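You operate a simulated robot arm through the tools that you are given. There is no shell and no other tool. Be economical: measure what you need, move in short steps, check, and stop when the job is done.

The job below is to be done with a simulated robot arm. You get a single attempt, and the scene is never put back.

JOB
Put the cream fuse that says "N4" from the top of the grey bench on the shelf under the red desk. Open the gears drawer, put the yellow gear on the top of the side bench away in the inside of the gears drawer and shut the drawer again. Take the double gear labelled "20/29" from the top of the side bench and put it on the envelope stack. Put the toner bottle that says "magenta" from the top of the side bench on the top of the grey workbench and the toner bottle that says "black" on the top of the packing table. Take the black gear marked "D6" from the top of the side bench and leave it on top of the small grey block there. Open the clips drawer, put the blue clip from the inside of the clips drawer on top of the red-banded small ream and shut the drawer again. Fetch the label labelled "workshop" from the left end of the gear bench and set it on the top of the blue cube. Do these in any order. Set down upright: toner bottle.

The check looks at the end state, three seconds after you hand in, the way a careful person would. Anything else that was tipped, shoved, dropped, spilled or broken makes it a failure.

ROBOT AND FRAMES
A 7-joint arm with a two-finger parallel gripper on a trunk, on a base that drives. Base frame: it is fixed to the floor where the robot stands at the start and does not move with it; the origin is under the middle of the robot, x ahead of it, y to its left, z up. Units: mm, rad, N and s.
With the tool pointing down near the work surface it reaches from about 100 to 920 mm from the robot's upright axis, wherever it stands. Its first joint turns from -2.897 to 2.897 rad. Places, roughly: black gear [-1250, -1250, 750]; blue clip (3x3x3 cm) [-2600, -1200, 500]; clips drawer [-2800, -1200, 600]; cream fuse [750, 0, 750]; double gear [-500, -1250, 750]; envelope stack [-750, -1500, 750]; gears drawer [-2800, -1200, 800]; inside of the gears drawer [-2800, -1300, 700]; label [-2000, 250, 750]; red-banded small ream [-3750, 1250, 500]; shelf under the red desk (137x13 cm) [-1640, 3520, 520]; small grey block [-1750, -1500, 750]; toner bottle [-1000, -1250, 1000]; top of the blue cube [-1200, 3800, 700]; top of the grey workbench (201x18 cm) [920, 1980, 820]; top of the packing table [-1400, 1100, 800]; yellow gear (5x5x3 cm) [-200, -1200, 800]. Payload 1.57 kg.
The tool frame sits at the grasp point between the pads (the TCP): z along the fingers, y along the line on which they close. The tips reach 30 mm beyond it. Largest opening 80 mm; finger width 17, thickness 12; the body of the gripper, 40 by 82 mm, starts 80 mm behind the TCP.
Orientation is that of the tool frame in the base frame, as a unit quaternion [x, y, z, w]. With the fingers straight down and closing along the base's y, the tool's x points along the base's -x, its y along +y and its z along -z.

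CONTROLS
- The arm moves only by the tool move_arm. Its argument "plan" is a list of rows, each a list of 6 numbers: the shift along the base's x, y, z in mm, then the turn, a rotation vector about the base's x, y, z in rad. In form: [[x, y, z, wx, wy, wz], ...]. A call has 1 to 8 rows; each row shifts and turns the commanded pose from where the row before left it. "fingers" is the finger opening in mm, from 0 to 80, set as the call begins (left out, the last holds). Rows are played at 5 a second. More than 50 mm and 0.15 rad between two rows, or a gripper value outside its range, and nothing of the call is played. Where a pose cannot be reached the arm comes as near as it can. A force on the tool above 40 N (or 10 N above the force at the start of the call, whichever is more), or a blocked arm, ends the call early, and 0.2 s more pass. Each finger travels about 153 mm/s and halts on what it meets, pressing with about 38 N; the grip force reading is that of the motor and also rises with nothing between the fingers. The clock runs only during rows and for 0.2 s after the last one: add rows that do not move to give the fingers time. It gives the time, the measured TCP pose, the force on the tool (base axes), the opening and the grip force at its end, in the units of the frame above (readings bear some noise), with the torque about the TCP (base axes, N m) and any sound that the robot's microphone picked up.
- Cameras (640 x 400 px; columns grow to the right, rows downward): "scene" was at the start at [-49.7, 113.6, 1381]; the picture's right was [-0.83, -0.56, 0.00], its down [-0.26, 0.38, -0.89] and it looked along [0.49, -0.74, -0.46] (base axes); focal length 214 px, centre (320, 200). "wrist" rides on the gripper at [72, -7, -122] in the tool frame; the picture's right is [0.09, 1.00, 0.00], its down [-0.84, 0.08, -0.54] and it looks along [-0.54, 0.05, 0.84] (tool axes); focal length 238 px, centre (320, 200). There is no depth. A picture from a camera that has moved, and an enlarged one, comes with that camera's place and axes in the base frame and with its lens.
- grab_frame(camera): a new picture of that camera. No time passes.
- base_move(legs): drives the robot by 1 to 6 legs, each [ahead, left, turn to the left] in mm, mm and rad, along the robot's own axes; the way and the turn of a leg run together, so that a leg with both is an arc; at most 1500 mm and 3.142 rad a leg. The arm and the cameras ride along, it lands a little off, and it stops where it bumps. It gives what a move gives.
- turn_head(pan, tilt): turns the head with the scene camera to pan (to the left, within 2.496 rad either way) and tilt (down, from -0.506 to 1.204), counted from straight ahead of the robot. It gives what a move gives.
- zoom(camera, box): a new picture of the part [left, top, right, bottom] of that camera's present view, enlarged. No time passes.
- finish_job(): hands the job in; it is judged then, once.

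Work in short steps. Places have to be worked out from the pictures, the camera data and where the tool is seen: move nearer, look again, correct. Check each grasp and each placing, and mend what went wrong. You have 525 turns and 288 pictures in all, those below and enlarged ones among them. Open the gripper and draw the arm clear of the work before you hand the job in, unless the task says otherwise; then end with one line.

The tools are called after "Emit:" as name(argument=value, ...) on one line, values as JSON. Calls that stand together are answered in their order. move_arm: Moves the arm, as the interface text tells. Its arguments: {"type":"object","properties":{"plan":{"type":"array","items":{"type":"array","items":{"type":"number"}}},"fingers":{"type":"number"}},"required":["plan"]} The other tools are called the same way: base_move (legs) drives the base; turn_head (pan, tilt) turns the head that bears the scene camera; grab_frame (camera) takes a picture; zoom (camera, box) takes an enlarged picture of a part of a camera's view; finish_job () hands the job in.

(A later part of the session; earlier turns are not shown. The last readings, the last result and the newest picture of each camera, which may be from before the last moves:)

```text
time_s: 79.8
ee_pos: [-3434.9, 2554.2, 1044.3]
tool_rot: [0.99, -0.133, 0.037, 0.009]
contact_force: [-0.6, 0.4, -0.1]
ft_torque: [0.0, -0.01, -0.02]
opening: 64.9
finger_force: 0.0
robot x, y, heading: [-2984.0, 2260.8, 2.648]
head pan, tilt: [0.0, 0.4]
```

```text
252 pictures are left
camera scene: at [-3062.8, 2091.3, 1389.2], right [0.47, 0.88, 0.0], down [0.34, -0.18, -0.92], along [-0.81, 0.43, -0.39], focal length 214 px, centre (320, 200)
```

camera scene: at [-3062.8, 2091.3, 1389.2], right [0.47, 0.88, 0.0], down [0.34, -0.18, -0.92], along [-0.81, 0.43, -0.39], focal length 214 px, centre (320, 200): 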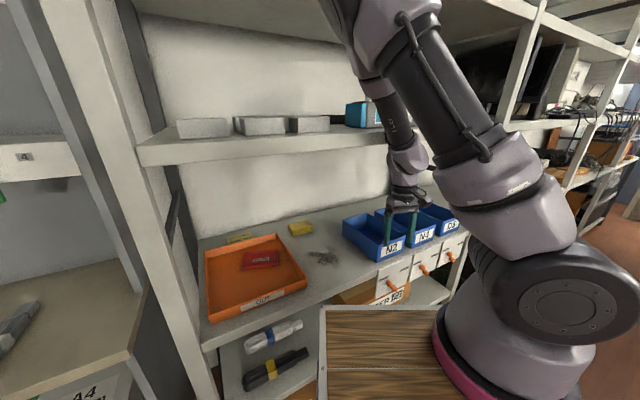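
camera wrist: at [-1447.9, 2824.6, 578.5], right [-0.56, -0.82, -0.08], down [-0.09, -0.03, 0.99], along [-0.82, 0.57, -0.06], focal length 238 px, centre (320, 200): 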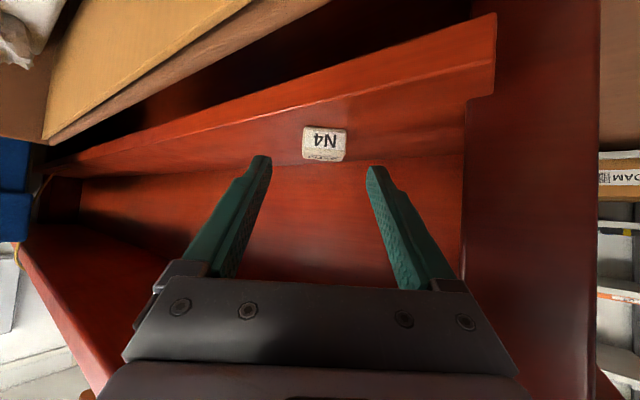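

The turn was blocked — the arm is at the rack. I check with the wrist camera what it touches.

Emit:
grab_frame(camera="wrist")

Emit:
zoom(camera="scene", box=[300, 130, 500, 300])

```text
251 pictures are left
camera wrist: at [-3375.3, 2546.0, 1170.5], right [-0.17, -0.98, 0.02], down [-0.86, 0.16, 0.48], along [-0.47, 0.07, -0.88], focal length 238 px, centre (320, 200)
```

wrist: 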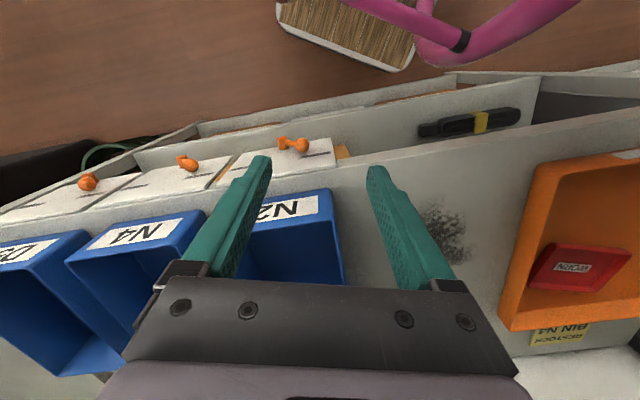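

```text
2.35 times, centred on (400, 215) of scene
camera zoom: at [-3062.8, 2091.3, 1389.2], right [0.47, 0.88, 0.0], down [0.34, -0.18, -0.92], along [-0.81, 0.43, -0.39], focal length 505 px, centre (132, 165)
```

zoom: 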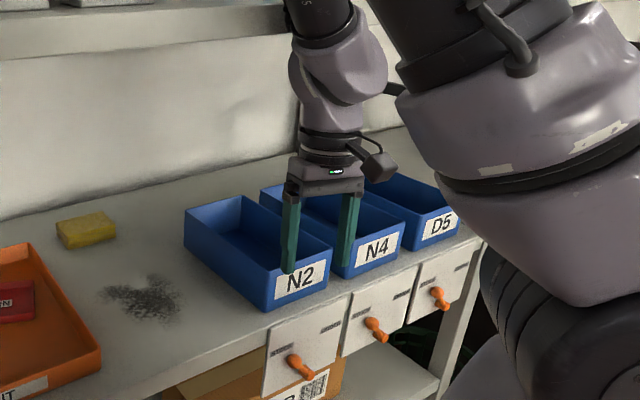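

The fingertips seem just in front of the bins; the forearm likely met the upper shelf. I back straight away (+x) and check the bins.

Emit:
base_move(legs=[[-440, -237, 0]])

Emit:
grab_frame(camera="scene")

```text
time_s: 82.8
ee_pos: [-2949.4, 2556.2, 1042.2]
tool_rot: [0.992, -0.123, 0.037, 0.007]
contact_force: [-0.2, -0.3, -0.8]
ft_torque: [0.0, 0.0, 0.05]
opening: 65.1
finger_force: 0.1
robot x, y, heading: [-2489.8, 2269.5, 2.658]
head pan, tilt: [0.0, 0.4]
```

```text
249 pictures are left
camera scene: at [-2570.7, 2096.8, 1388.5], right [0.46, 0.89, 0.0], down [0.34, -0.18, -0.92], along [-0.82, 0.43, -0.39], focal length 214 px, centre (320, 200)
```

scene: 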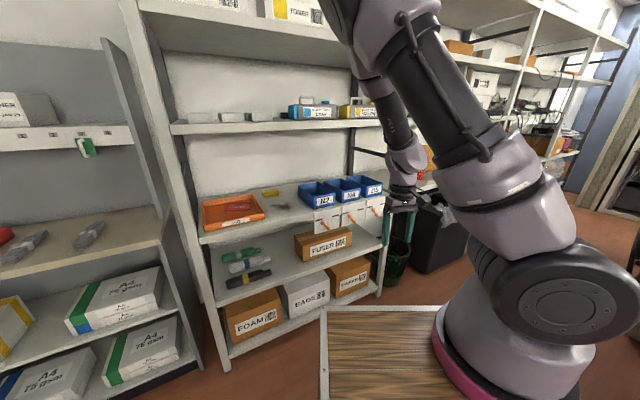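

The bins and rack items look undisturbed. I turn here, well clear of the rack, then slide west and go south.

Emit:
base_move(legs=[[0, 0, 2.054], [400, -510, 0], [1400, 0, 0]])

Emit:
grab_frame(camera="scene")

```text
time_s: 97.9
ee_pos: [-2978.0, -96.7, 1042.5]
tool_rot: [0.609, 0.793, 0.025, -0.028]
contact_force: [0.7, -0.1, -0.4]
ft_torque: [0.04, 0.02, -0.04]
opening: 65.2
finger_force: 0.0
robot x, y, heading: [-2951.6, 448.5, -1.545]
head pan, tilt: [0.0, 0.4]
```

```text
248 pictures are left
camera scene: at [-2762.8, 458.6, 1388.5], right [-1.0, -0.03, 0.0], down [-0.01, 0.39, -0.92], along [0.02, -0.92, -0.39], focal length 214 px, centre (320, 200)
```

scene: 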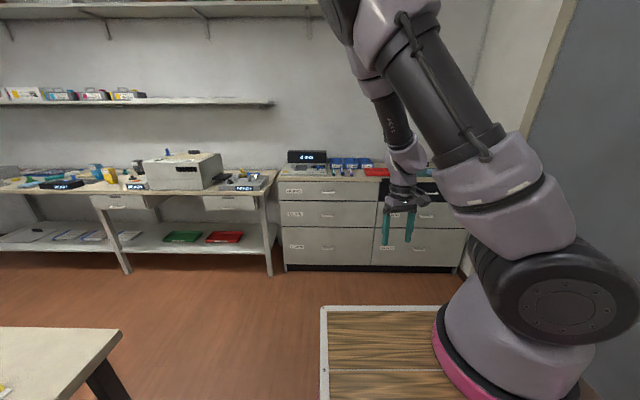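

Emit:
zoom(camera="scene", box=[270, 140, 470, 280])

Emit:
turn_head(pan=0.9, tilt=0.5)

Emit:
grab_frame(camera="scene")

```text
2.86 times, centred on (370, 210) of scene
camera zoom: at [-2762.8, 458.6, 1388.5], right [-1.0, -0.03, 0.0], down [-0.01, 0.39, -0.92], along [0.02, -0.92, -0.39], focal length 613 px, centre (177, 171)
```

zoom: 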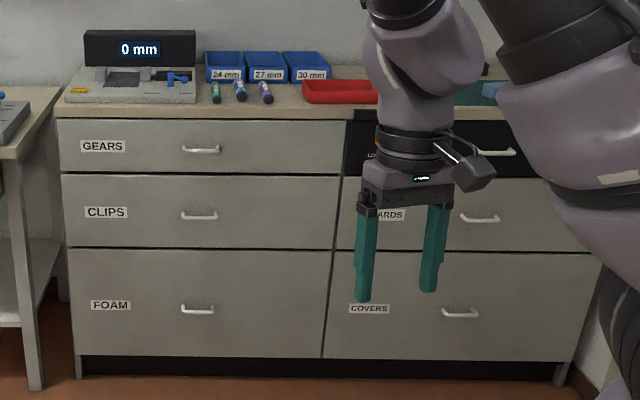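

```text
time_s: 99.1
ee_pos: [-2977.4, -97.3, 1042.5]
tool_rot: [0.608, 0.793, 0.025, -0.029]
contact_force: [0.7, -0.7, 0.5]
ft_torque: [0.02, 0.02, 0.01]
opening: 64.9
finger_force: 0.1
robot x, y, heading: [-2948.8, 446.3, -1.546]
head pan, tilt: [0.901, 0.499]
```

```text
246 pictures are left
camera scene: at [-2692.5, 496.6, 1379.4], right [-0.6, -0.8, 0.0], down [-0.38, 0.29, -0.88], along [0.7, -0.53, -0.48], focal length 214 px, centre (320, 200)
```

scene: 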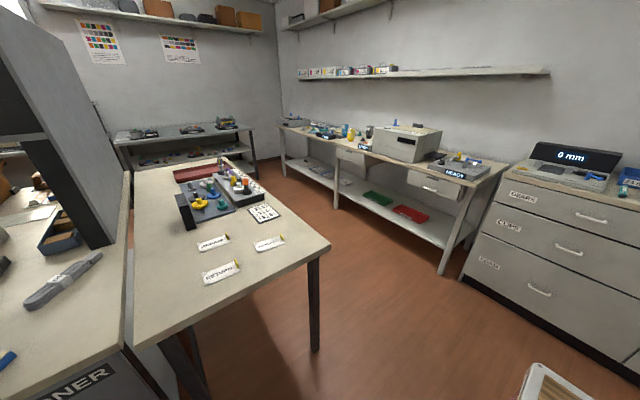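

Three labels lie on the gear bench; I read them.

Emit:
zoom(camera="scene", box=[180, 195, 320, 300])

```text
3.81 times, centred on (250, 248) of scene
camera zoom: at [-2692.5, 496.6, 1379.4], right [-0.6, -0.8, 0.0], down [-0.38, 0.29, -0.88], along [0.7, -0.53, -0.48], focal length 817 px, centre (587, 19)
```

zoom: 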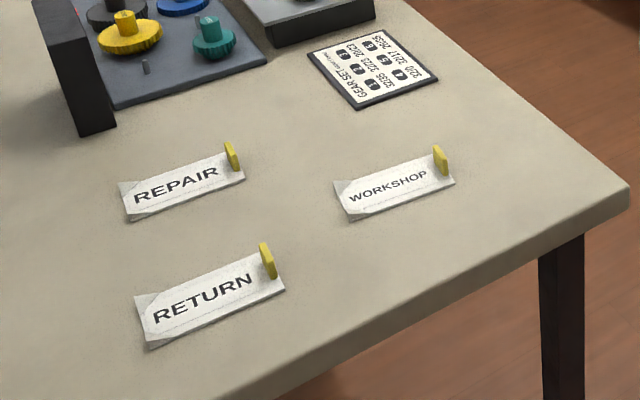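

"WORKSHOP" is the label nearest the bench's south side, with a yellow tab for grasping. First the clips drawer: handle ≈(-2795, -1100, 596). I drive in front of it.

Emit:
base_move(legs=[[600, 134, -0.025]])

Emit:
turn_head(pan=0.0, tilt=0.6)

Emit:
grab_frame(camera="scene")

Emit:
grab_frame(camera="wrist")

```text
time_s: 102.6
ee_pos: [-2846.5, -704.8, 1042.4]
tool_rot: [0.616, 0.786, 0.026, -0.028]
contact_force: [0.2, -0.3, -0.2]
ft_torque: [0.01, 0.01, -0.02]
opening: 65.2
finger_force: 0.1
robot x, y, heading: [-2808.7, -161.1, -1.564]
head pan, tilt: [0.901, 0.499]
```

```text
time_s: 103.8
ee_pos: [-2846.1, -705.2, 1041.6]
tool_rot: [0.617, 0.786, 0.025, -0.028]
contact_force: [-0.2, -1.1, -0.4]
ft_torque: [0.0, -0.01, 0.01]
opening: 65.0
finger_force: 0.0
robot x, y, heading: [-2811.8, -161.6, -1.564]
head pan, tilt: [0.0, 0.6]
```

```text
244 pictures are left
camera scene: at [-2618.8, -149.6, 1370.3], right [-1.0, -0.01, 0.0], down [0.0, 0.56, -0.83], along [0.0, -0.83, -0.56], focal length 214 px, centre (320, 200)
```

scene: 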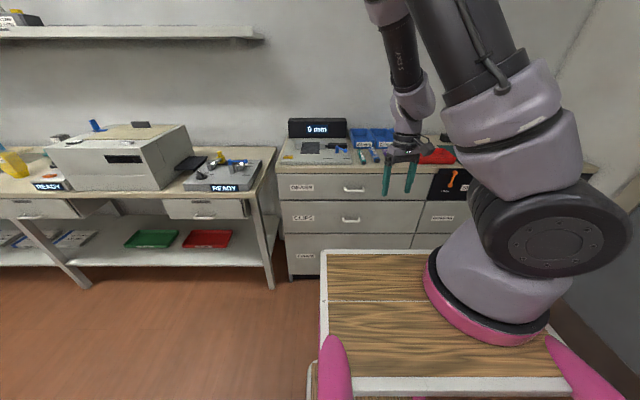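

```text
243 pictures are left
camera wrist: at [-2869.7, -645.7, 1169.1], right [0.95, 0.33, 0.01], down [0.28, -0.83, 0.48], along [0.17, -0.45, -0.88], focal length 238 px, centre (320, 200)
```

wrist: 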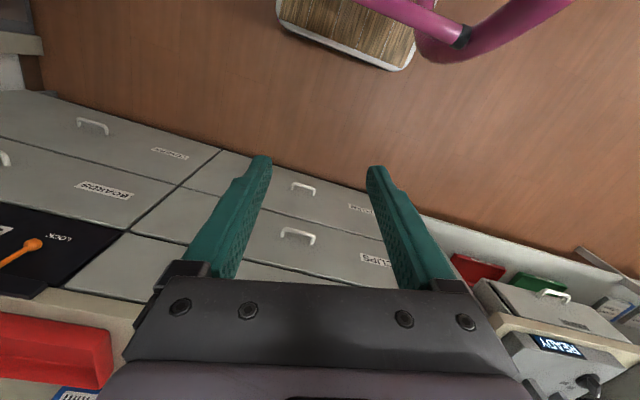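

Handle fixed at about (-2795, -1090, 593). I drive up 180 mm, then lower the tool in front of the cabinet while rolling it 76° so the fingers will close vertically.

Emit:
base_move(legs=[[180, 14, -0.007]])

Emit:
move_arm(plan=[[5, -10, -35, 0, 0, 0.14], [5, -10, -35, 0, 0, 0.14], [5, -10, -35, 0, 0, 0.14], [5, -10, -35, 0, 0, 0.14], [5, -10, -35, 0, 0, 0.14], [5, 0, -35, 0, 0, 0.14], [5, 0, -35, 0, 0, 0.14], [0, 0, -35, 0, 0, 0.14]], fingers=60)

```text
time_s: 105.3
ee_pos: [-2834.5, -886.9, 1042.9]
tool_rot: [0.62, 0.784, 0.025, -0.029]
contact_force: [0.6, -1.1, -0.2]
ft_torque: [0.02, -0.03, 0.02]
opening: 65.0
finger_force: 0.1
robot x, y, heading: [-2793.9, -340.0, -1.575]
head pan, tilt: [0.0, 0.6]
```

```text
time_s: 107.2
ee_pos: [-2800.6, -936.9, 763.3]
tool_rot: [0.108, 0.993, 0.007, -0.036]
contact_force: [0.1, -0.5, -0.4]
ft_torque: [0.0, 0.0, 0.0]
opening: 60.1
finger_force: 0.0
robot x, y, heading: [-2795.9, -346.8, -1.572]
head pan, tilt: [0.0, 0.6]
```

Emit:
move_arm(plan=[[0, 0, -5, 0, -0.035, 0.108], [0, 0, -5, 0, -0.035, 0.108], [0, 0, -10, -0.14, 0, 0], [0, 0, -10, -0.14, 0, 0], [0, 0, -10, -0.14, 0, 0], [0, 0, -10, -0.14, 0, 0], [0, 0, -10, -0.14, 0, 0], [0, 0, -10, -0.14, 0, 0]])

Emit:
grab_frame(camera="wrist")

```text
time_s: 109.0
ee_pos: [-2801.2, -937.0, 692.9]
tool_rot: [0.002, 0.916, -0.402, -0.003]
contact_force: [0.7, 0.4, -0.7]
ft_torque: [0.0, -0.02, -0.02]
opening: 60.0
finger_force: 0.0
robot x, y, heading: [-2795.7, -341.8, -1.57]
head pan, tilt: [0.0, 0.6]
```

```text
242 pictures are left
camera wrist: at [-2873.7, -850.8, 780.1], right [-0.09, 0.67, -0.73], down [0.84, 0.45, 0.31], along [0.53, -0.59, -0.61], focal length 238 px, centre (320, 200)
```

wrist: 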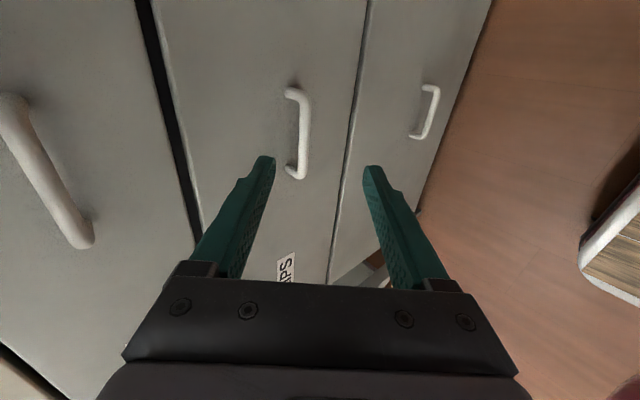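

The clips handle is between the fingers ahead at about (-2792, -1055, 607). I step closer along the tool line and re-measure.

Emit:
move_arm(plan=[[9, -40, -16, 0, 0, 0], [0, 0, 0, 0, 0, 0]])

Emit:
grab_frame(camera="wrist")

```text
time_s: 109.5
ee_pos: [-2791.8, -977.9, 676.6]
tool_rot: [0.002, 0.916, -0.402, -0.003]
contact_force: [0.2, 0.0, 0.0]
ft_torque: [0.0, 0.02, 0.02]
opening: 59.9
finger_force: 0.1
robot x, y, heading: [-2792.9, -345.1, -1.57]
head pan, tilt: [0.0, 0.6]
```

```text
241 pictures are left
camera wrist: at [-2864.5, -891.6, 763.7], right [-0.09, 0.67, -0.73], down [0.84, 0.45, 0.31], along [0.53, -0.59, -0.61], focal length 238 px, centre (320, 200)
```

wrist: 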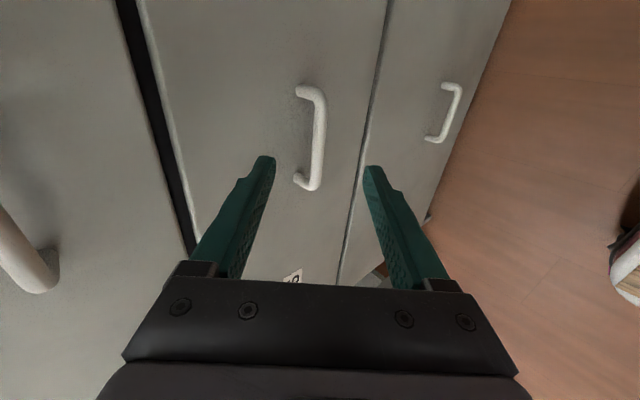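

The bar lies on the tool's axis about 103 mm ahead. I advance 85 mm and close.

Emit:
move_arm(plan=[[0, -31, -28, 0, 0, 0], [0, -31, -29, 0, 0, 0], [0, 0, 0, 0, 0, 0]])

Emit:
move_arm(plan=[[0, 0, 0, 0, 0, 0], [0, 0, 0, 0, 0, 0], [0, 0, 0, 0, 0, 0]], fingers=0)

Emit:
grab_frame(camera="wrist")

```text
time_s: 110.2
ee_pos: [-2793.1, -1028.3, 624.6]
tool_rot: [0.0, 0.917, -0.399, -0.003]
contact_force: [1.1, 8.4, 7.1]
ft_torque: [-0.39, -0.11, 0.14]
opening: 59.3
finger_force: 0.1
robot x, y, heading: [-2791.1, -344.4, -1.574]
head pan, tilt: [0.0, 0.6]
stopped in row 3: the force on the tool passed its limit at 132 N (the readings are from after the stop); the commanded pose is now the measured one
```

```text
time_s: 111.0
ee_pos: [-2791.9, -1029.2, 626.9]
tool_rot: [-0.001, 0.916, -0.4, -0.004]
contact_force: [0.8, 1.7, 55.1]
ft_torque: [-1.62, 0.47, 0.12]
opening: 11.8
finger_force: 28.3
robot x, y, heading: [-2795.9, -347.9, -1.575]
head pan, tilt: [0.0, 0.6]
```

```text
240 pictures are left
camera wrist: at [-2864.5, -944.0, 714.3], right [-0.09, 0.68, -0.73], down [0.84, 0.45, 0.31], along [0.53, -0.58, -0.61], focal length 238 px, centre (320, 200)
```

wrist: 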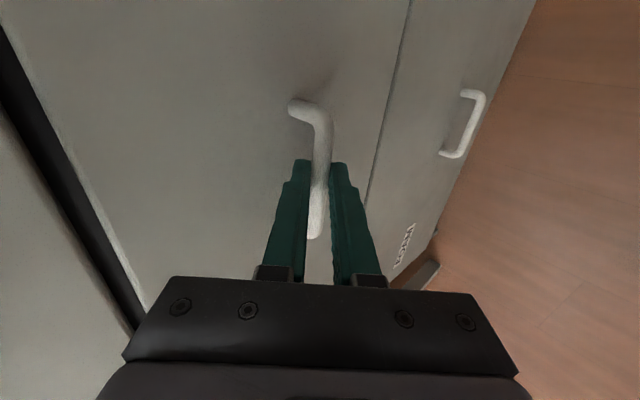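

The bar is held (11.8 mm). I pull the drawer out with the arm first.

Emit:
move_arm(plan=[[0, 10, 1, 0, 0, 0], [0, 25, 0, 0, 0, 0], [0, 25, 0, 0, 0, 0], [0, 0, 0, 0, 0, 0]])

Emit:
grab_frame(camera="wrist")

```text
time_s: 112.0
ee_pos: [-2792.6, -965.2, 626.2]
tool_rot: [0.001, 0.918, -0.397, -0.004]
contact_force: [0.4, 1.8, 7.7]
ft_torque: [-0.13, 0.43, 0.27]
opening: 11.8
finger_force: 29.4
robot x, y, heading: [-2790.5, -346.6, -1.574]
head pan, tilt: [0.0, 0.6]
```

```text
239 pictures are left
camera wrist: at [-2864.8, -881.0, 714.1], right [-0.09, 0.68, -0.73], down [0.84, 0.44, 0.31], along [0.53, -0.58, -0.61], focal length 238 px, centre (320, 200)
```

wrist: 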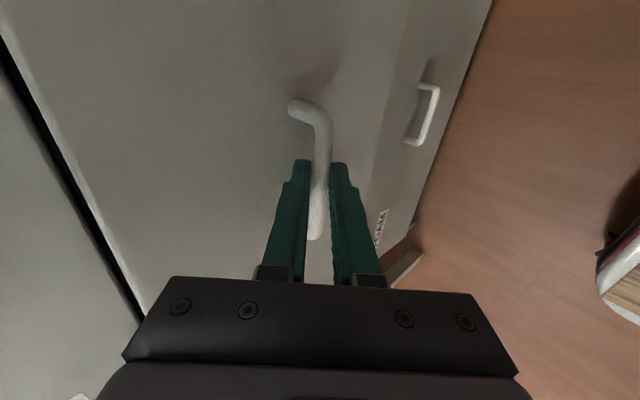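

The drawer is sliding out. I pull further with the base, 230 mm back.

Emit:
base_move(legs=[[-230, 0, 0]])

Emit:
turn_head(pan=0.0, tilt=0.75)

Emit:
grab_frame(camera="scene")

```text
time_s: 113.7
ee_pos: [-2793.6, -733.6, 627.0]
tool_rot: [0.002, 0.917, -0.398, -0.005]
contact_force: [-10.0, -0.8, -18.0]
ft_torque: [0.21, 0.54, 0.2]
opening: 11.6
finger_force: 29.2
robot x, y, heading: [-2793.6, -110.1, -1.576]
head pan, tilt: [0.0, 0.6]
```

```text
time_s: 114.4
ee_pos: [-2793.5, -733.5, 626.6]
tool_rot: [0.002, 0.917, -0.398, -0.005]
contact_force: [-1.5, 1.3, -6.9]
ft_torque: [0.1, 0.34, 0.44]
opening: 11.8
finger_force: 28.8
robot x, y, heading: [-2794.9, -107.9, -1.573]
head pan, tilt: [0.0, 0.75]
```

```text
238 pictures are left
camera scene: at [-2603.7, -95.8, 1357.5], right [-1.0, 0.0, 0.0], down [0.0, 0.68, -0.73], along [0.0, -0.73, -0.68], focal length 214 px, centre (320, 200)
```

scene: 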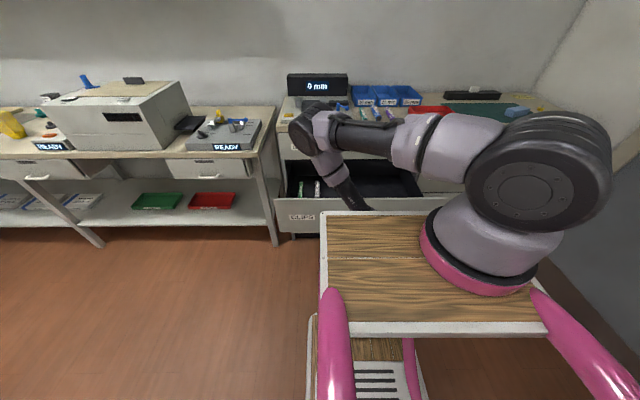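

The drawer is open about 295 mm. I release the handle, back off and rise, then look in.

Emit:
move_arm(plan=[[0, 0, 0, 0, 0, 0], [0, 0, 0, 0, 0, 0]], fingers=60)

Emit:
move_arm(plan=[[0, 30, 27, 0, 0, 0], [0, 15, 40, 0, 0, 0], [0, 0, 40, 0.14, 0, 0], [0, 0, 40, 0.14, 0, 0], [0, 0, 40, 0.14, 0, 0], [0, 0, 40, 0.14, 0, 0], [0, -20, 40, 0.14, 0, 0], [0, -40, 20, 0.12, 0, 0]])

Emit:
grab_frame(camera="wrist")

Emit:
grab_frame(camera="scene")

```text
time_s: 115.0
ee_pos: [-2793.8, -733.4, 625.4]
tool_rot: [0.002, 0.918, -0.398, -0.005]
contact_force: [-0.1, -0.1, -0.5]
ft_torque: [0.0, -0.02, 0.0]
opening: 60.0
finger_force: 0.2
robot x, y, heading: [-2789.7, -110.5, -1.579]
head pan, tilt: [0.0, 0.75]
```

```text
time_s: 116.8
ee_pos: [-2792.2, -748.8, 914.4]
tool_rot: [-0.002, 1.0, 0.0, -0.005]
contact_force: [0.7, 0.7, 1.0]
ft_torque: [-0.03, 0.11, -0.03]
opening: 60.2
finger_force: 0.1
robot x, y, heading: [-2793.3, -111.3, -1.576]
head pan, tilt: [0.0, 0.75]
```

```text
237 pictures are left
camera wrist: at [-2864.8, -755.8, 1037.3], right [-0.1, 1.0, 0.0], down [0.84, 0.08, 0.53], along [0.53, 0.05, -0.85], focal length 238 px, centre (320, 200)
```

wrist: 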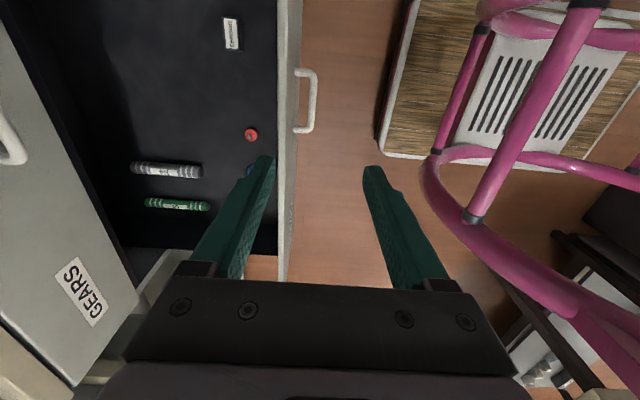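

```text
236 pictures are left
camera scene: at [-2603.1, -95.0, 1357.3], right [-1.0, 0.0, 0.0], down [0.0, 0.68, -0.73], along [0.0, -0.73, -0.68], focal length 214 px, centre (320, 200)
```

scene: 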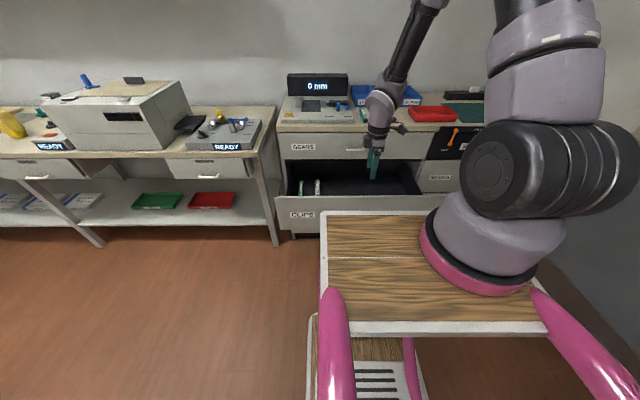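

The blue clip is near (-2604, -902) on the drawer floor. I move above it for a better look.

Emit:
move_arm(plan=[[37, -31, 0, 0, 0, 0], [37, -31, 0, 0, 0, 0], [37, -31, 0, 0, 0, 0], [37, -31, 0, 0, 0, 0], [37, -29, -30, 0, 0, 0], [0, 0, -50, 0, 0, 0], [0, 0, -20, 0, 0, 0]])

Emit:
grab_frame(camera="wrist")

```text
refused: row 5 steps farther than a row can; nothing moved
```

```text
235 pictures are left
camera wrist: at [-2864.8, -755.8, 1037.3], right [-0.1, 1.0, 0.0], down [0.84, 0.08, 0.53], along [0.53, 0.05, -0.85], focal length 238 px, centre (320, 200)
```

wrist: 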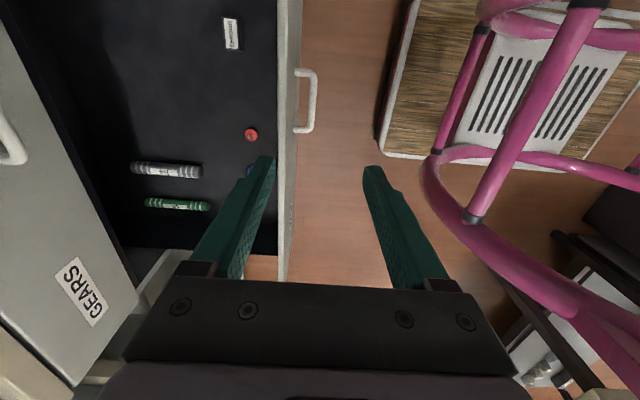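

One row was too long; I redo it with shorter rows.

Emit:
move_arm(plan=[[37, -31, 0, 0, 0, 0], [37, -31, 0, 0, 0, 0], [37, -31, 0, 0, 0, 0], [37, -31, 0, 0, 0, 0], [37, -29, 0, 0, 0, 0], [0, 0, -50, 0, 0, 0], [0, 0, -50, 0, 0, 0]])

Emit:
grab_frame(camera="wrist")

```text
time_s: 118.4
ee_pos: [-2608.6, -900.9, 810.8]
tool_rot: [-0.001, 1.0, 0.0, -0.005]
contact_force: [-0.6, 0.1, 0.5]
ft_torque: [-0.01, 0.0, 0.01]
opening: 59.9
finger_force: 0.0
robot x, y, heading: [-2790.6, -111.7, -1.574]
head pan, tilt: [0.0, 0.75]
```

```text
234 pictures are left
camera wrist: at [-2680.0, -908.0, 933.2], right [-0.09, 1.0, 0.0], down [0.84, 0.08, 0.53], along [0.53, 0.05, -0.85], focal length 238 px, centre (320, 200)
```

wrist: 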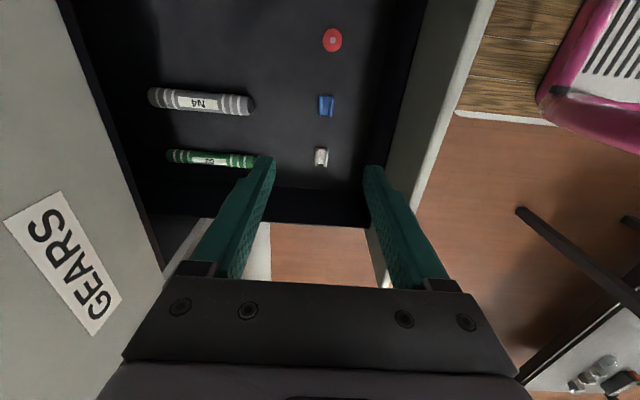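

Blue clip at about (-2605, -891, 511). I descend over it, checking once more midway.

Emit:
move_arm(plan=[[4, 9, -48, 0, 0, 0], [0, 0, -50, 0, 0, 0], [0, 0, -50, 0, 0, 0], [0, 0, -40, 0, 0, 0]])

Emit:
grab_frame(camera="wrist")

```text
time_s: 119.4
ee_pos: [-2601.9, -893.1, 621.6]
tool_rot: [0.0, 1.0, 0.0, -0.005]
contact_force: [0.2, -0.6, 0.6]
ft_torque: [0.01, -0.02, -0.02]
opening: 60.2
finger_force: 0.0
robot x, y, heading: [-2794.3, -111.4, -1.576]
head pan, tilt: [0.0, 0.75]
```

```text
233 pictures are left
camera wrist: at [-2674.8, -899.8, 744.5], right [-0.09, 1.0, 0.0], down [0.84, 0.08, 0.53], along [0.53, 0.05, -0.85], focal length 238 px, centre (320, 200)
```

wrist: 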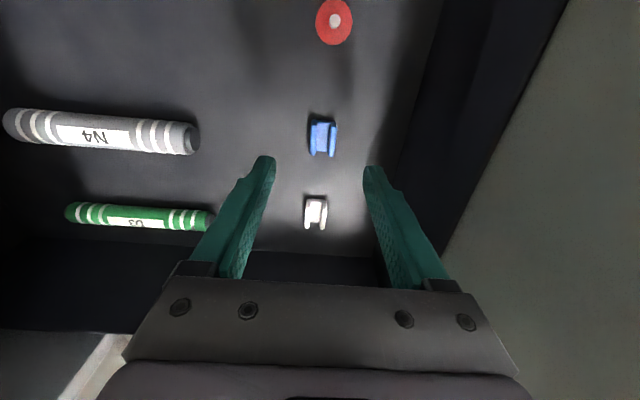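

Emit:
move_arm(plan=[[0, 1, -45, 0, 0, 0], [0, 1, -40, 0, 0, 0], [0, 0, 0, 0, 0, 0]])

Emit:
grab_frame(camera="wrist")

```text
time_s: 120.2
ee_pos: [-2603.2, -891.1, 537.1]
tool_rot: [0.0, 1.0, 0.0, -0.004]
contact_force: [1.0, -1.1, 1.4]
ft_torque: [-0.09, 0.01, -0.04]
opening: 60.3
finger_force: 0.5
robot x, y, heading: [-2791.7, -112.5, -1.574]
head pan, tilt: [0.0, 0.75]
```

```text
232 pictures are left
camera wrist: at [-2675.4, -897.8, 660.3], right [-0.09, 1.0, 0.0], down [0.84, 0.08, 0.53], along [0.53, 0.05, -0.85], focal length 238 px, centre (320, 200)
```

wrist: 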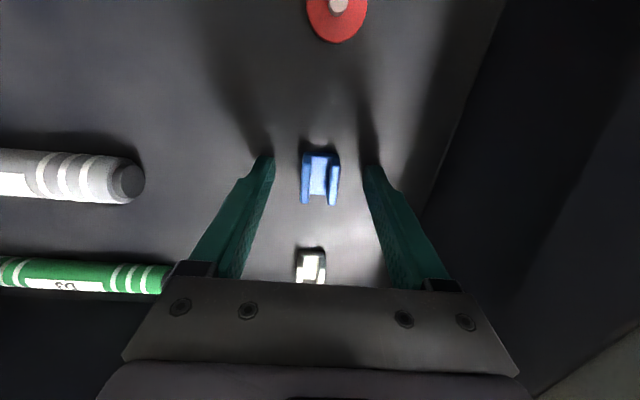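

Emit:
move_arm(plan=[[0, 0, -4, 0, 0, 0], [0, 0, -3, 0, 0, 0], [0, 0, 0, 0, 0, 0]])

Emit:
move_arm(plan=[[0, 0, 0, 0, 0, 0], [0, 0, 0, 0, 0, 0], [0, 0, 0, 0, 0, 0]], fingers=10)

Emit:
grab_frame(camera="wrist")

```text
time_s: 120.7
ee_pos: [-2603.7, -896.7, 538.7]
tool_rot: [0.001, 1.0, -0.004, -0.004]
contact_force: [-2.4, -0.2, 11.1]
ft_torque: [0.39, -0.01, 0.03]
opening: 59.4
finger_force: 0.1
robot x, y, heading: [-2790.5, -111.5, -1.575]
head pan, tilt: [0.0, 0.75]
stopped in row 2: the force on the tool passed its limit at 46 N (the readings are from after the stop); the commanded pose is now the measured one
```

```text
time_s: 121.5
ee_pos: [-2603.3, -895.1, 538.4]
tool_rot: [0.0, 1.0, -0.003, -0.003]
contact_force: [-4.2, -0.5, 18.3]
ft_torque: [0.29, -0.06, 0.04]
opening: 22.2
finger_force: 35.3
robot x, y, heading: [-2797.2, -111.1, -1.576]
head pan, tilt: [0.0, 0.75]
```

```text
231 pictures are left
camera wrist: at [-2675.6, -901.0, 660.2], right [-0.09, 1.0, -0.01], down [0.84, 0.08, 0.54], along [0.53, 0.04, -0.84], focal length 238 px, centre (320, 200)
```

wrist: 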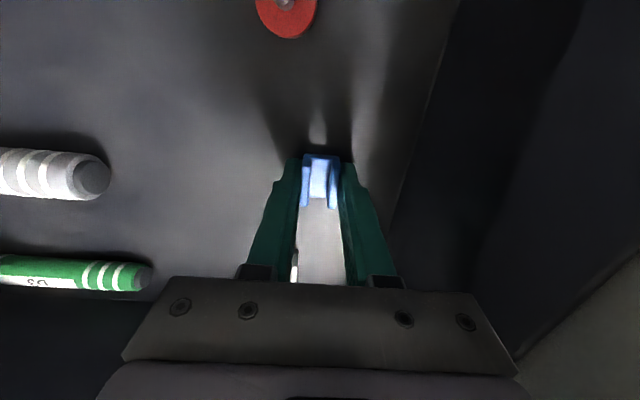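

The clip is held (22 mm). I lift it straight out of the drawer.

Emit:
move_arm(plan=[[0, 0, 20, 0, 0, 0], [0, 0, 45, 0, 0, 0], [0, 0, 50, 0, 0, 0], [0, 0, 50, 0, 0, 0], [0, 0, 50, 0, 0, 0], [0, 0, 50, 0, 0, 0], [0, 0, 0, 0, 0, 0]])

Emit:
grab_frame(camera="wrist")

```text
time_s: 123.1
ee_pos: [-2601.7, -896.7, 802.0]
tool_rot: [0.0, 1.0, -0.002, -0.004]
contact_force: [-1.1, 0.2, -0.3]
ft_torque: [0.0, 0.01, 0.03]
opening: 22.2
finger_force: 34.7
robot x, y, heading: [-2792.6, -107.2, -1.574]
head pan, tilt: [0.0, 0.75]
```

```text
230 pictures are left
camera wrist: at [-2674.1, -902.4, 924.3], right [-0.09, 1.0, 0.0], down [0.84, 0.08, 0.53], along [0.53, 0.05, -0.85], focal length 238 px, centre (320, 200)
```

wrist: 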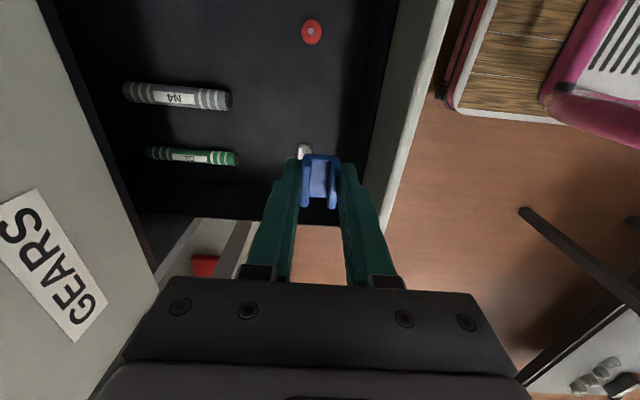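

Emit:
move_arm(plan=[[-15, 45, 0, 0, 0, 0], [-15, 45, 0, 0, 0, 0], [-15, 45, 0, 0, 0, 0], [-15, 45, 0, 0, 0, 0], [-15, 45, 0, 0, 0, 0], [-15, 35, 0, 0, 0, 0], [0, 0, -50, 0, 0, 0], [0, 0, -50, 0, 0, 0]])

Emit:
move_arm(plan=[[0, 0, -50, 0, 0, 0], [0, 0, -22, 0, 0, 0], [0, 0, 0, 0, 0, 0]])

Emit:
grab_frame(camera="scene")

Emit:
grab_frame(camera="wrist")

```text
time_s: 124.9
ee_pos: [-2692.3, -634.3, 701.7]
tool_rot: [0.001, 1.0, -0.003, -0.003]
contact_force: [-0.9, 0.8, 1.1]
ft_torque: [0.01, 0.03, -0.02]
opening: 22.7
finger_force: 34.9
robot x, y, heading: [-2794.0, -111.6, -1.577]
head pan, tilt: [0.0, 0.75]
```

```text
time_s: 125.7
ee_pos: [-2693.5, -634.5, 629.8]
tool_rot: [0.0, 1.0, -0.003, -0.005]
contact_force: [0.0, 0.4, 0.2]
ft_torque: [0.01, -0.03, 0.03]
opening: 22.5
finger_force: 35.3
robot x, y, heading: [-2793.3, -110.7, -1.576]
head pan, tilt: [0.0, 0.75]
```

```text
229 pictures are left
camera scene: at [-2603.6, -95.6, 1357.4], right [-1.0, 0.0, 0.0], down [0.0, 0.68, -0.73], along [0.0, -0.73, -0.68], focal length 214 px, centre (320, 200)
```

scene: 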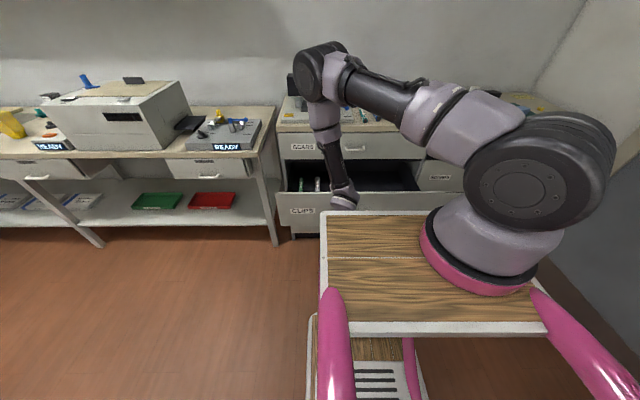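

```text
228 pictures are left
camera wrist: at [-2765.6, -640.0, 750.8], right [-0.09, 1.0, 0.0], down [0.84, 0.08, 0.53], along [0.53, 0.05, -0.84], focal length 238 px, centre (320, 200)
```

wrist: 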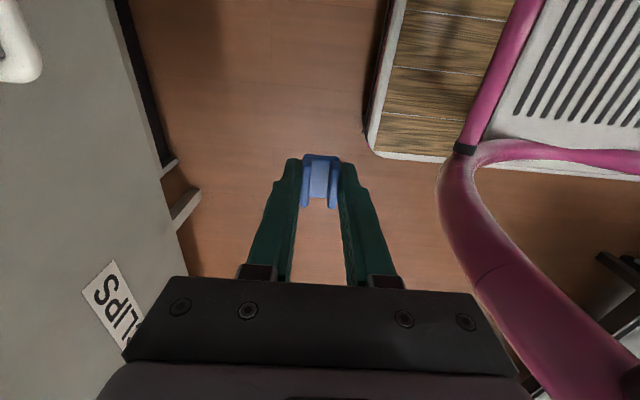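

I tilt the tool outward so the finger leads, then push the drawer shut: first with the base, the last part with the arm.

Emit:
move_arm(plan=[[0, 0, 0, -0.14, 0, 0], [0, 0, 0, -0.14, 0, 0], [0, 0, 0, -0.14, 0, 0], [0, 0, 0, -0.14, 0, 0], [0, 0, 0, -0.14, 0, 0], [0, 0, 0, 0, 0, 0]])

Emit:
base_move(legs=[[230, 0, 0]])

Emit:
grab_frame(camera="wrist")

```text
time_s: 127.1
ee_pos: [-2694.1, -636.8, 631.1]
tool_rot: [0.002, 0.938, -0.347, -0.004]
contact_force: [0.6, -0.2, -0.1]
ft_torque: [-0.01, 0.01, 0.0]
opening: 22.1
finger_force: 35.1
robot x, y, heading: [-2795.6, -112.3, -1.576]
head pan, tilt: [0.0, 0.75]
```

```text
time_s: 128.8
ee_pos: [-2697.1, -861.2, 629.8]
tool_rot: [0.003, 0.939, -0.344, -0.005]
contact_force: [-0.4, -0.8, 0.3]
ft_torque: [0.0, 0.02, -0.01]
opening: 22.4
finger_force: 35.4
robot x, y, heading: [-2794.8, -334.4, -1.572]
head pan, tilt: [0.0, 0.75]
```

```text
227 pictures are left
camera wrist: at [-2769.2, -786.1, 726.9], right [-0.09, 0.76, -0.64], down [0.84, 0.4, 0.36], along [0.53, -0.51, -0.68], focal length 238 px, centre (320, 200)
```

wrist: 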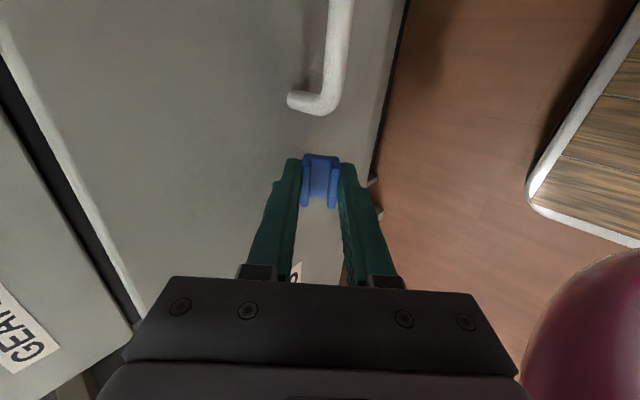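

The drawer is moving in easily. I push on with the arm until it stops.

Emit:
move_arm(plan=[[0, -35, 0, 0, 0, 0], [0, -35, 0, 0, 0, 0], [0, -35, 0, 0, 0, 0], [0, -30, 0, 0, 0, 0], [0, -20, 0, 0, 0, 0], [0, 0, 0, 0, 0, 0]])

Emit:
move_arm(plan=[[0, -8, 0, 0, 0, 0], [0, -8, 0, 0, 0, 0], [0, -8, 0, 0, 0, 0], [0, -8, 0, 0, 0, 0], [0, -8, 0, 0, 0, 0], [0, -8, 0, 0, 0, 0], [0, -8, 0, 0, 0, 0], [0, -8, 0, 0, 0, 0]])

Emit:
grab_frame(camera="wrist")

Emit:
grab_frame(camera="scene")

```text
time_s: 130.2
ee_pos: [-2696.3, -1016.8, 629.3]
tool_rot: [0.002, 0.938, -0.345, -0.005]
contact_force: [0.2, 0.5, -1.2]
ft_torque: [0.01, -0.05, 0.01]
opening: 22.4
finger_force: 35.3
robot x, y, heading: [-2796.0, -336.5, -1.573]
head pan, tilt: [0.0, 0.75]
```

```text
time_s: 131.3
ee_pos: [-2695.6, -1041.7, 628.4]
tool_rot: [0.001, 0.94, -0.341, -0.006]
contact_force: [1.0, 9.0, 5.4]
ft_torque: [-0.14, -0.03, 0.08]
opening: 22.1
finger_force: 34.9
robot x, y, heading: [-2792.6, -335.5, -1.576]
head pan, tilt: [0.0, 0.75]
stopped in row 5: the force on the tool passed its limit at 56 N (the readings are from after the stop); the commanded pose is now the measured one
```

```text
226 pictures are left
camera wrist: at [-2767.6, -967.3, 726.8], right [-0.09, 0.76, -0.64], down [0.84, 0.4, 0.36], along [0.53, -0.5, -0.68], focal length 238 px, centre (320, 200)
```

wrist: 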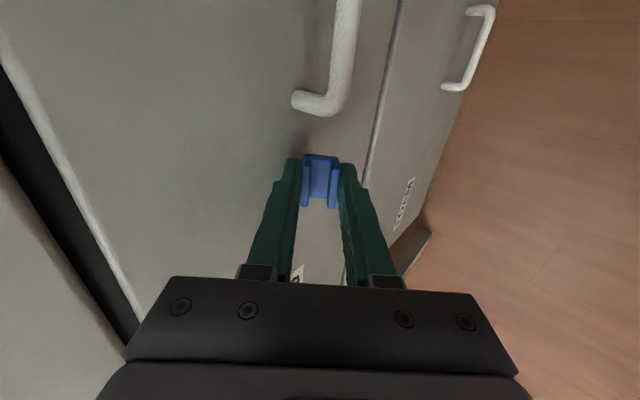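

```text
225 pictures are left
camera scene: at [-2604.8, -320.1, 1357.4], right [-1.0, 0.01, 0.0], down [0.0, 0.68, -0.73], along [0.0, -0.73, -0.68], focal length 214 px, centre (320, 200)
```

scene: 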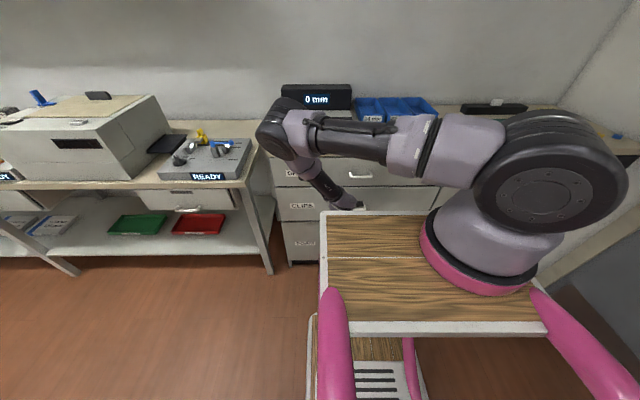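

The drawer stopped flush. I withdraw the arm, rise and straighten the tool.

Emit:
move_arm(plan=[[0, 45, 10, 0, 0, 0], [0, 40, 25, 0.1, 0, 0], [0, 40, 25, 0.14, 0, 0], [0, 10, 45, 0.14, 0, 0], [0, 10, 45, 0.14, 0, 0], [0, 0, 45, 0.14, 0, 0], [0, 0, 45, 0.03, 0, 0], [0, 0, 45, 0, 0, 0]])

Emit:
move_arm(plan=[[-20, 0, 45, 0, 0, 0], [-20, 0, 45, 0, 0, 0], [-20, 0, 45, 0, 0, 0], [-20, 0, 0, 0, 0, 0]])

Emit:
base_move(legs=[[-900, -200, 0]])

Emit:
turn_head(pan=0.0, tilt=0.45)

Emit:
zoom(camera="scene", box=[200, 120, 460, 290])

Emit:
turn_head(pan=-2.2, tilt=0.45)

Emit:
grab_frame(camera="scene")

```text
time_s: 133.1
ee_pos: [-2696.0, -897.0, 914.6]
tool_rot: [-0.001, 1.0, -0.004, -0.007]
contact_force: [0.2, 0.0, 0.0]
ft_torque: [0.01, 0.03, 0.03]
opening: 22.4
finger_force: 35.7
robot x, y, heading: [-2796.0, -336.2, -1.578]
head pan, tilt: [0.0, 0.75]
```

```text
time_s: 134.1
ee_pos: [-2775.9, -896.5, 1049.0]
tool_rot: [-0.001, 1.0, -0.003, -0.006]
contact_force: [-0.8, 0.3, 1.1]
ft_torque: [-0.03, 0.0, 0.02]
opening: 22.3
finger_force: 34.7
robot x, y, heading: [-2793.1, -335.4, -1.587]
head pan, tilt: [0.0, 0.75]
```

```text
time_s: 138.8
ee_pos: [-2973.6, -7.8, 1048.2]
tool_rot: [0.006, 1.0, -0.004, -0.006]
contact_force: [1.0, 0.3, 0.3]
ft_torque: [-0.01, -0.02, -0.01]
opening: 22.2
finger_force: 35.3
robot x, y, heading: [-2982.9, 552.4, -1.587]
head pan, tilt: [0.0, 0.75]
```

```text
time_s: 139.7
ee_pos: [-2971.9, -6.6, 1048.6]
tool_rot: [0.005, 1.0, -0.003, -0.006]
contact_force: [-0.1, 0.6, 0.0]
ft_torque: [0.0, 0.01, -0.03]
opening: 22.1
finger_force: 35.2
robot x, y, heading: [-2983.9, 553.4, -1.589]
head pan, tilt: [0.0, 0.45]
```

```text
2.35 times, centred on (330, 205) of scene
camera zoom: at [-2793.5, 557.7, 1383.8], right [-1.0, 0.02, 0.0], down [0.01, 0.44, -0.9], along [-0.02, -0.9, -0.44], focal length 505 px, centre (296, 188)
```

zoom: 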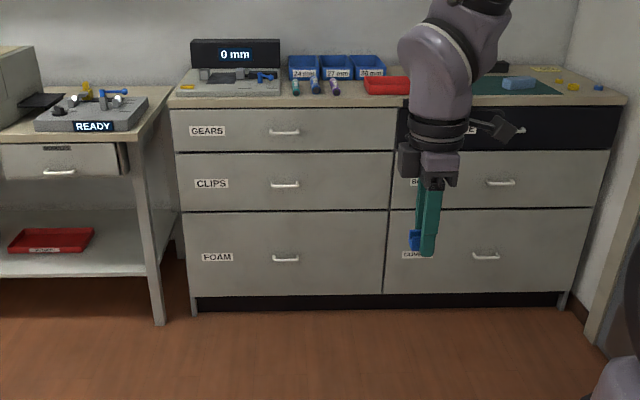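

```text
time_s: 141.7
ee_pos: [-2971.7, -7.8, 1047.6]
tool_rot: [0.006, 1.0, -0.003, -0.006]
contact_force: [0.2, 0.5, 0.0]
ft_torque: [0.01, 0.03, -0.01]
opening: 22.4
finger_force: 35.0
robot x, y, heading: [-2983.3, 551.2, -1.596]
head pan, tilt: [-2.201, 0.45]
```

```text
223 pictures are left
camera scene: at [-2864.9, 705.2, 1383.9], right [0.6, 0.8, 0.0], down [0.35, -0.26, -0.9], along [-0.72, 0.54, -0.44], focal length 214 px, centre (320, 200)
```

scene: 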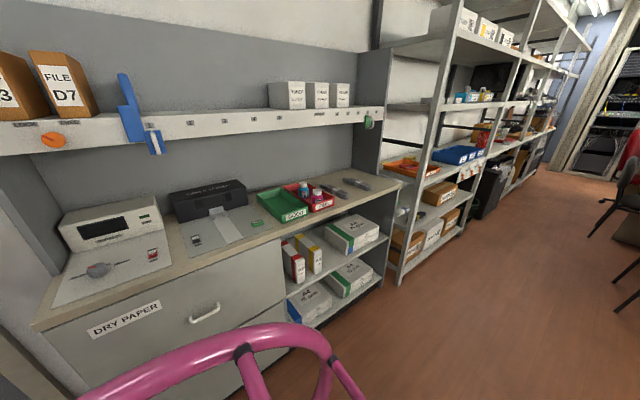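

The drawer is shut flush. I zoom on the cabinet's open shelves to find the red-banded small ream.

Emit:
zoom(camera="scene", box=[260, 180, 420, 330])

```text
2.67 times, centred on (340, 255) of scene
camera zoom: at [-2864.9, 705.2, 1383.9], right [0.6, 0.8, 0.0], down [0.35, -0.26, -0.9], along [-0.72, 0.54, -0.44], focal length 572 px, centre (267, 53)
```

zoom: 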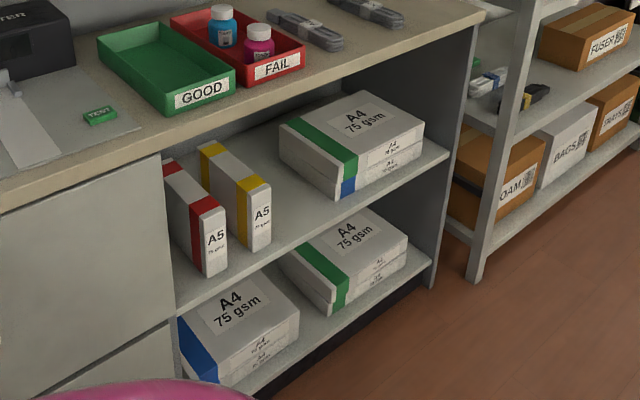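

I check the space behind (packing table end and blue bin) before manoeuvring.

Emit:
turn_head(pan=2.4, tilt=0.6)

Emit:
grab_frame(camera="scene")

```text
time_s: 145.4
ee_pos: [-2972.7, -7.6, 1048.3]
tool_rot: [0.006, 1.0, -0.005, -0.006]
contact_force: [-0.6, 0.4, -0.4]
ft_torque: [0.0, -0.02, 0.02]
opening: 22.4
finger_force: 35.2
robot x, y, heading: [-2983.3, 553.6, -1.591]
head pan, tilt: [2.4, 0.6]
```

```text
221 pictures are left
camera scene: at [-2730.7, 713.6, 1370.3], right [0.72, -0.69, 0.0], down [-0.39, -0.41, -0.83], along [0.57, 0.6, -0.56], focal length 214 px, centre (320, 200)
```

scene: 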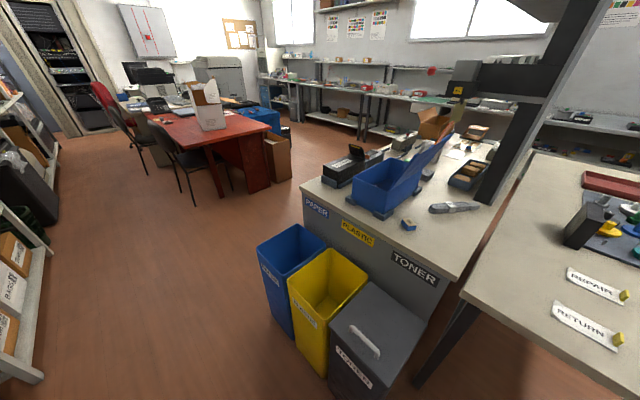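

Cabinet counter front is at x≈-3550 (z≈875); the red A5 ream's top is near (-3600, 1105, 687). I step east, turn to face west, and slide north in front of it.

Emit:
base_move(legs=[[0, 240, 0], [0, 0, -1.5506], [0, -554, 0]])

Emit:
turn_head(pan=0.0, tilt=0.6)

Emit:
grab_frame(camera="scene")

```text
time_s: 148.3
ee_pos: [-2872.1, 6.2, 1048.7]
tool_rot: [0.095, 0.995, -0.004, -0.006]
contact_force: [0.5, 0.2, 0.7]
ft_torque: [-0.03, 0.01, -0.01]
opening: 22.5
finger_force: 34.8
robot x, y, heading: [-2785.3, 562.0, -1.764]
head pan, tilt: [2.4, 0.6]
stopped in leg 2: the robot was blocked; the commanded pose is now the measured one
```

```text
time_s: 150.5
ee_pos: [-2872.5, 5.4, 1047.8]
tool_rot: [0.095, 0.995, -0.004, -0.007]
contact_force: [-0.7, -0.5, 0.3]
ft_torque: [0.0, 0.01, -0.01]
opening: 22.3
finger_force: 35.5
robot x, y, heading: [-2782.8, 562.9, -1.766]
head pan, tilt: [0.0, 0.6]
```

```text
220 pictures are left
camera scene: at [-2595.6, 534.0, 1370.3], right [-0.98, 0.2, 0.0], down [0.11, 0.55, -0.83], along [-0.16, -0.81, -0.56], focal length 214 px, centre (320, 200)
```

scene: 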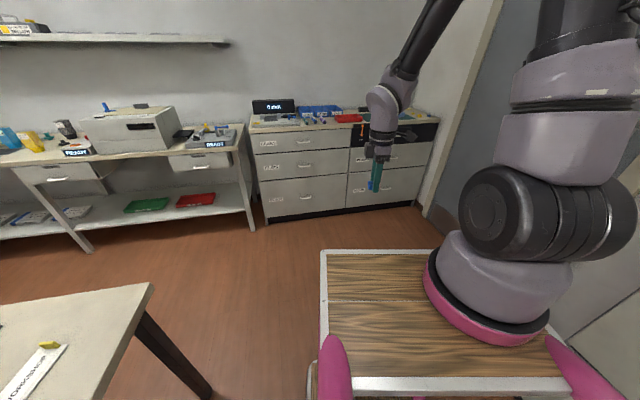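

The robot's rear bumped the bins when turning. I turn back, check the bins, and turn further south instead.

Emit:
base_move(legs=[[0, 0, 0.17], [560, -90, 0]])

Emit:
turn_head(pan=2.45, tilt=0.5)

Emit:
grab_frame(camera="scene")

```text
time_s: 154.5
ee_pos: [-2877.7, -563.6, 1047.8]
tool_rot: [0.006, 1.0, -0.005, -0.006]
contact_force: [0.1, -0.7, 0.0]
ft_torque: [0.03, 0.01, 0.0]
opening: 22.2
finger_force: 35.4
robot x, y, heading: [-2891.3, -2.9, -1.59]
head pan, tilt: [0.0, 0.6]
```

```text
time_s: 156.7
ee_pos: [-2876.8, -563.2, 1049.2]
tool_rot: [0.006, 1.0, -0.005, -0.006]
contact_force: [1.3, 0.5, -0.7]
ft_torque: [0.02, -0.02, -0.01]
opening: 22.3
finger_force: 34.7
robot x, y, heading: [-2885.1, -5.4, -1.595]
head pan, tilt: [2.45, 0.499]
```

```text
219 pictures are left
camera scene: at [-2637.2, 162.2, 1379.4], right [0.76, -0.65, 0.0], down [-0.31, -0.36, -0.88], along [0.57, 0.66, -0.48], focal length 214 px, centre (320, 200)
```

scene: 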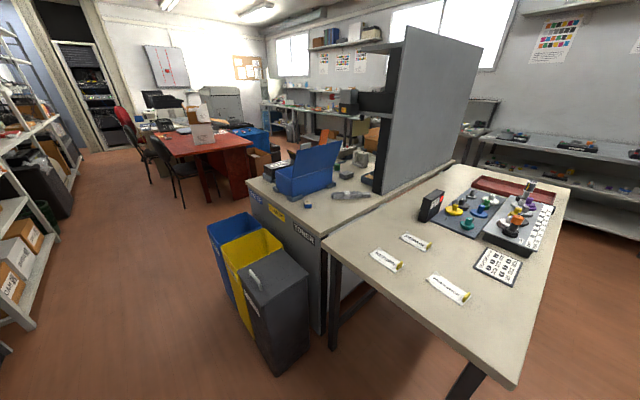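

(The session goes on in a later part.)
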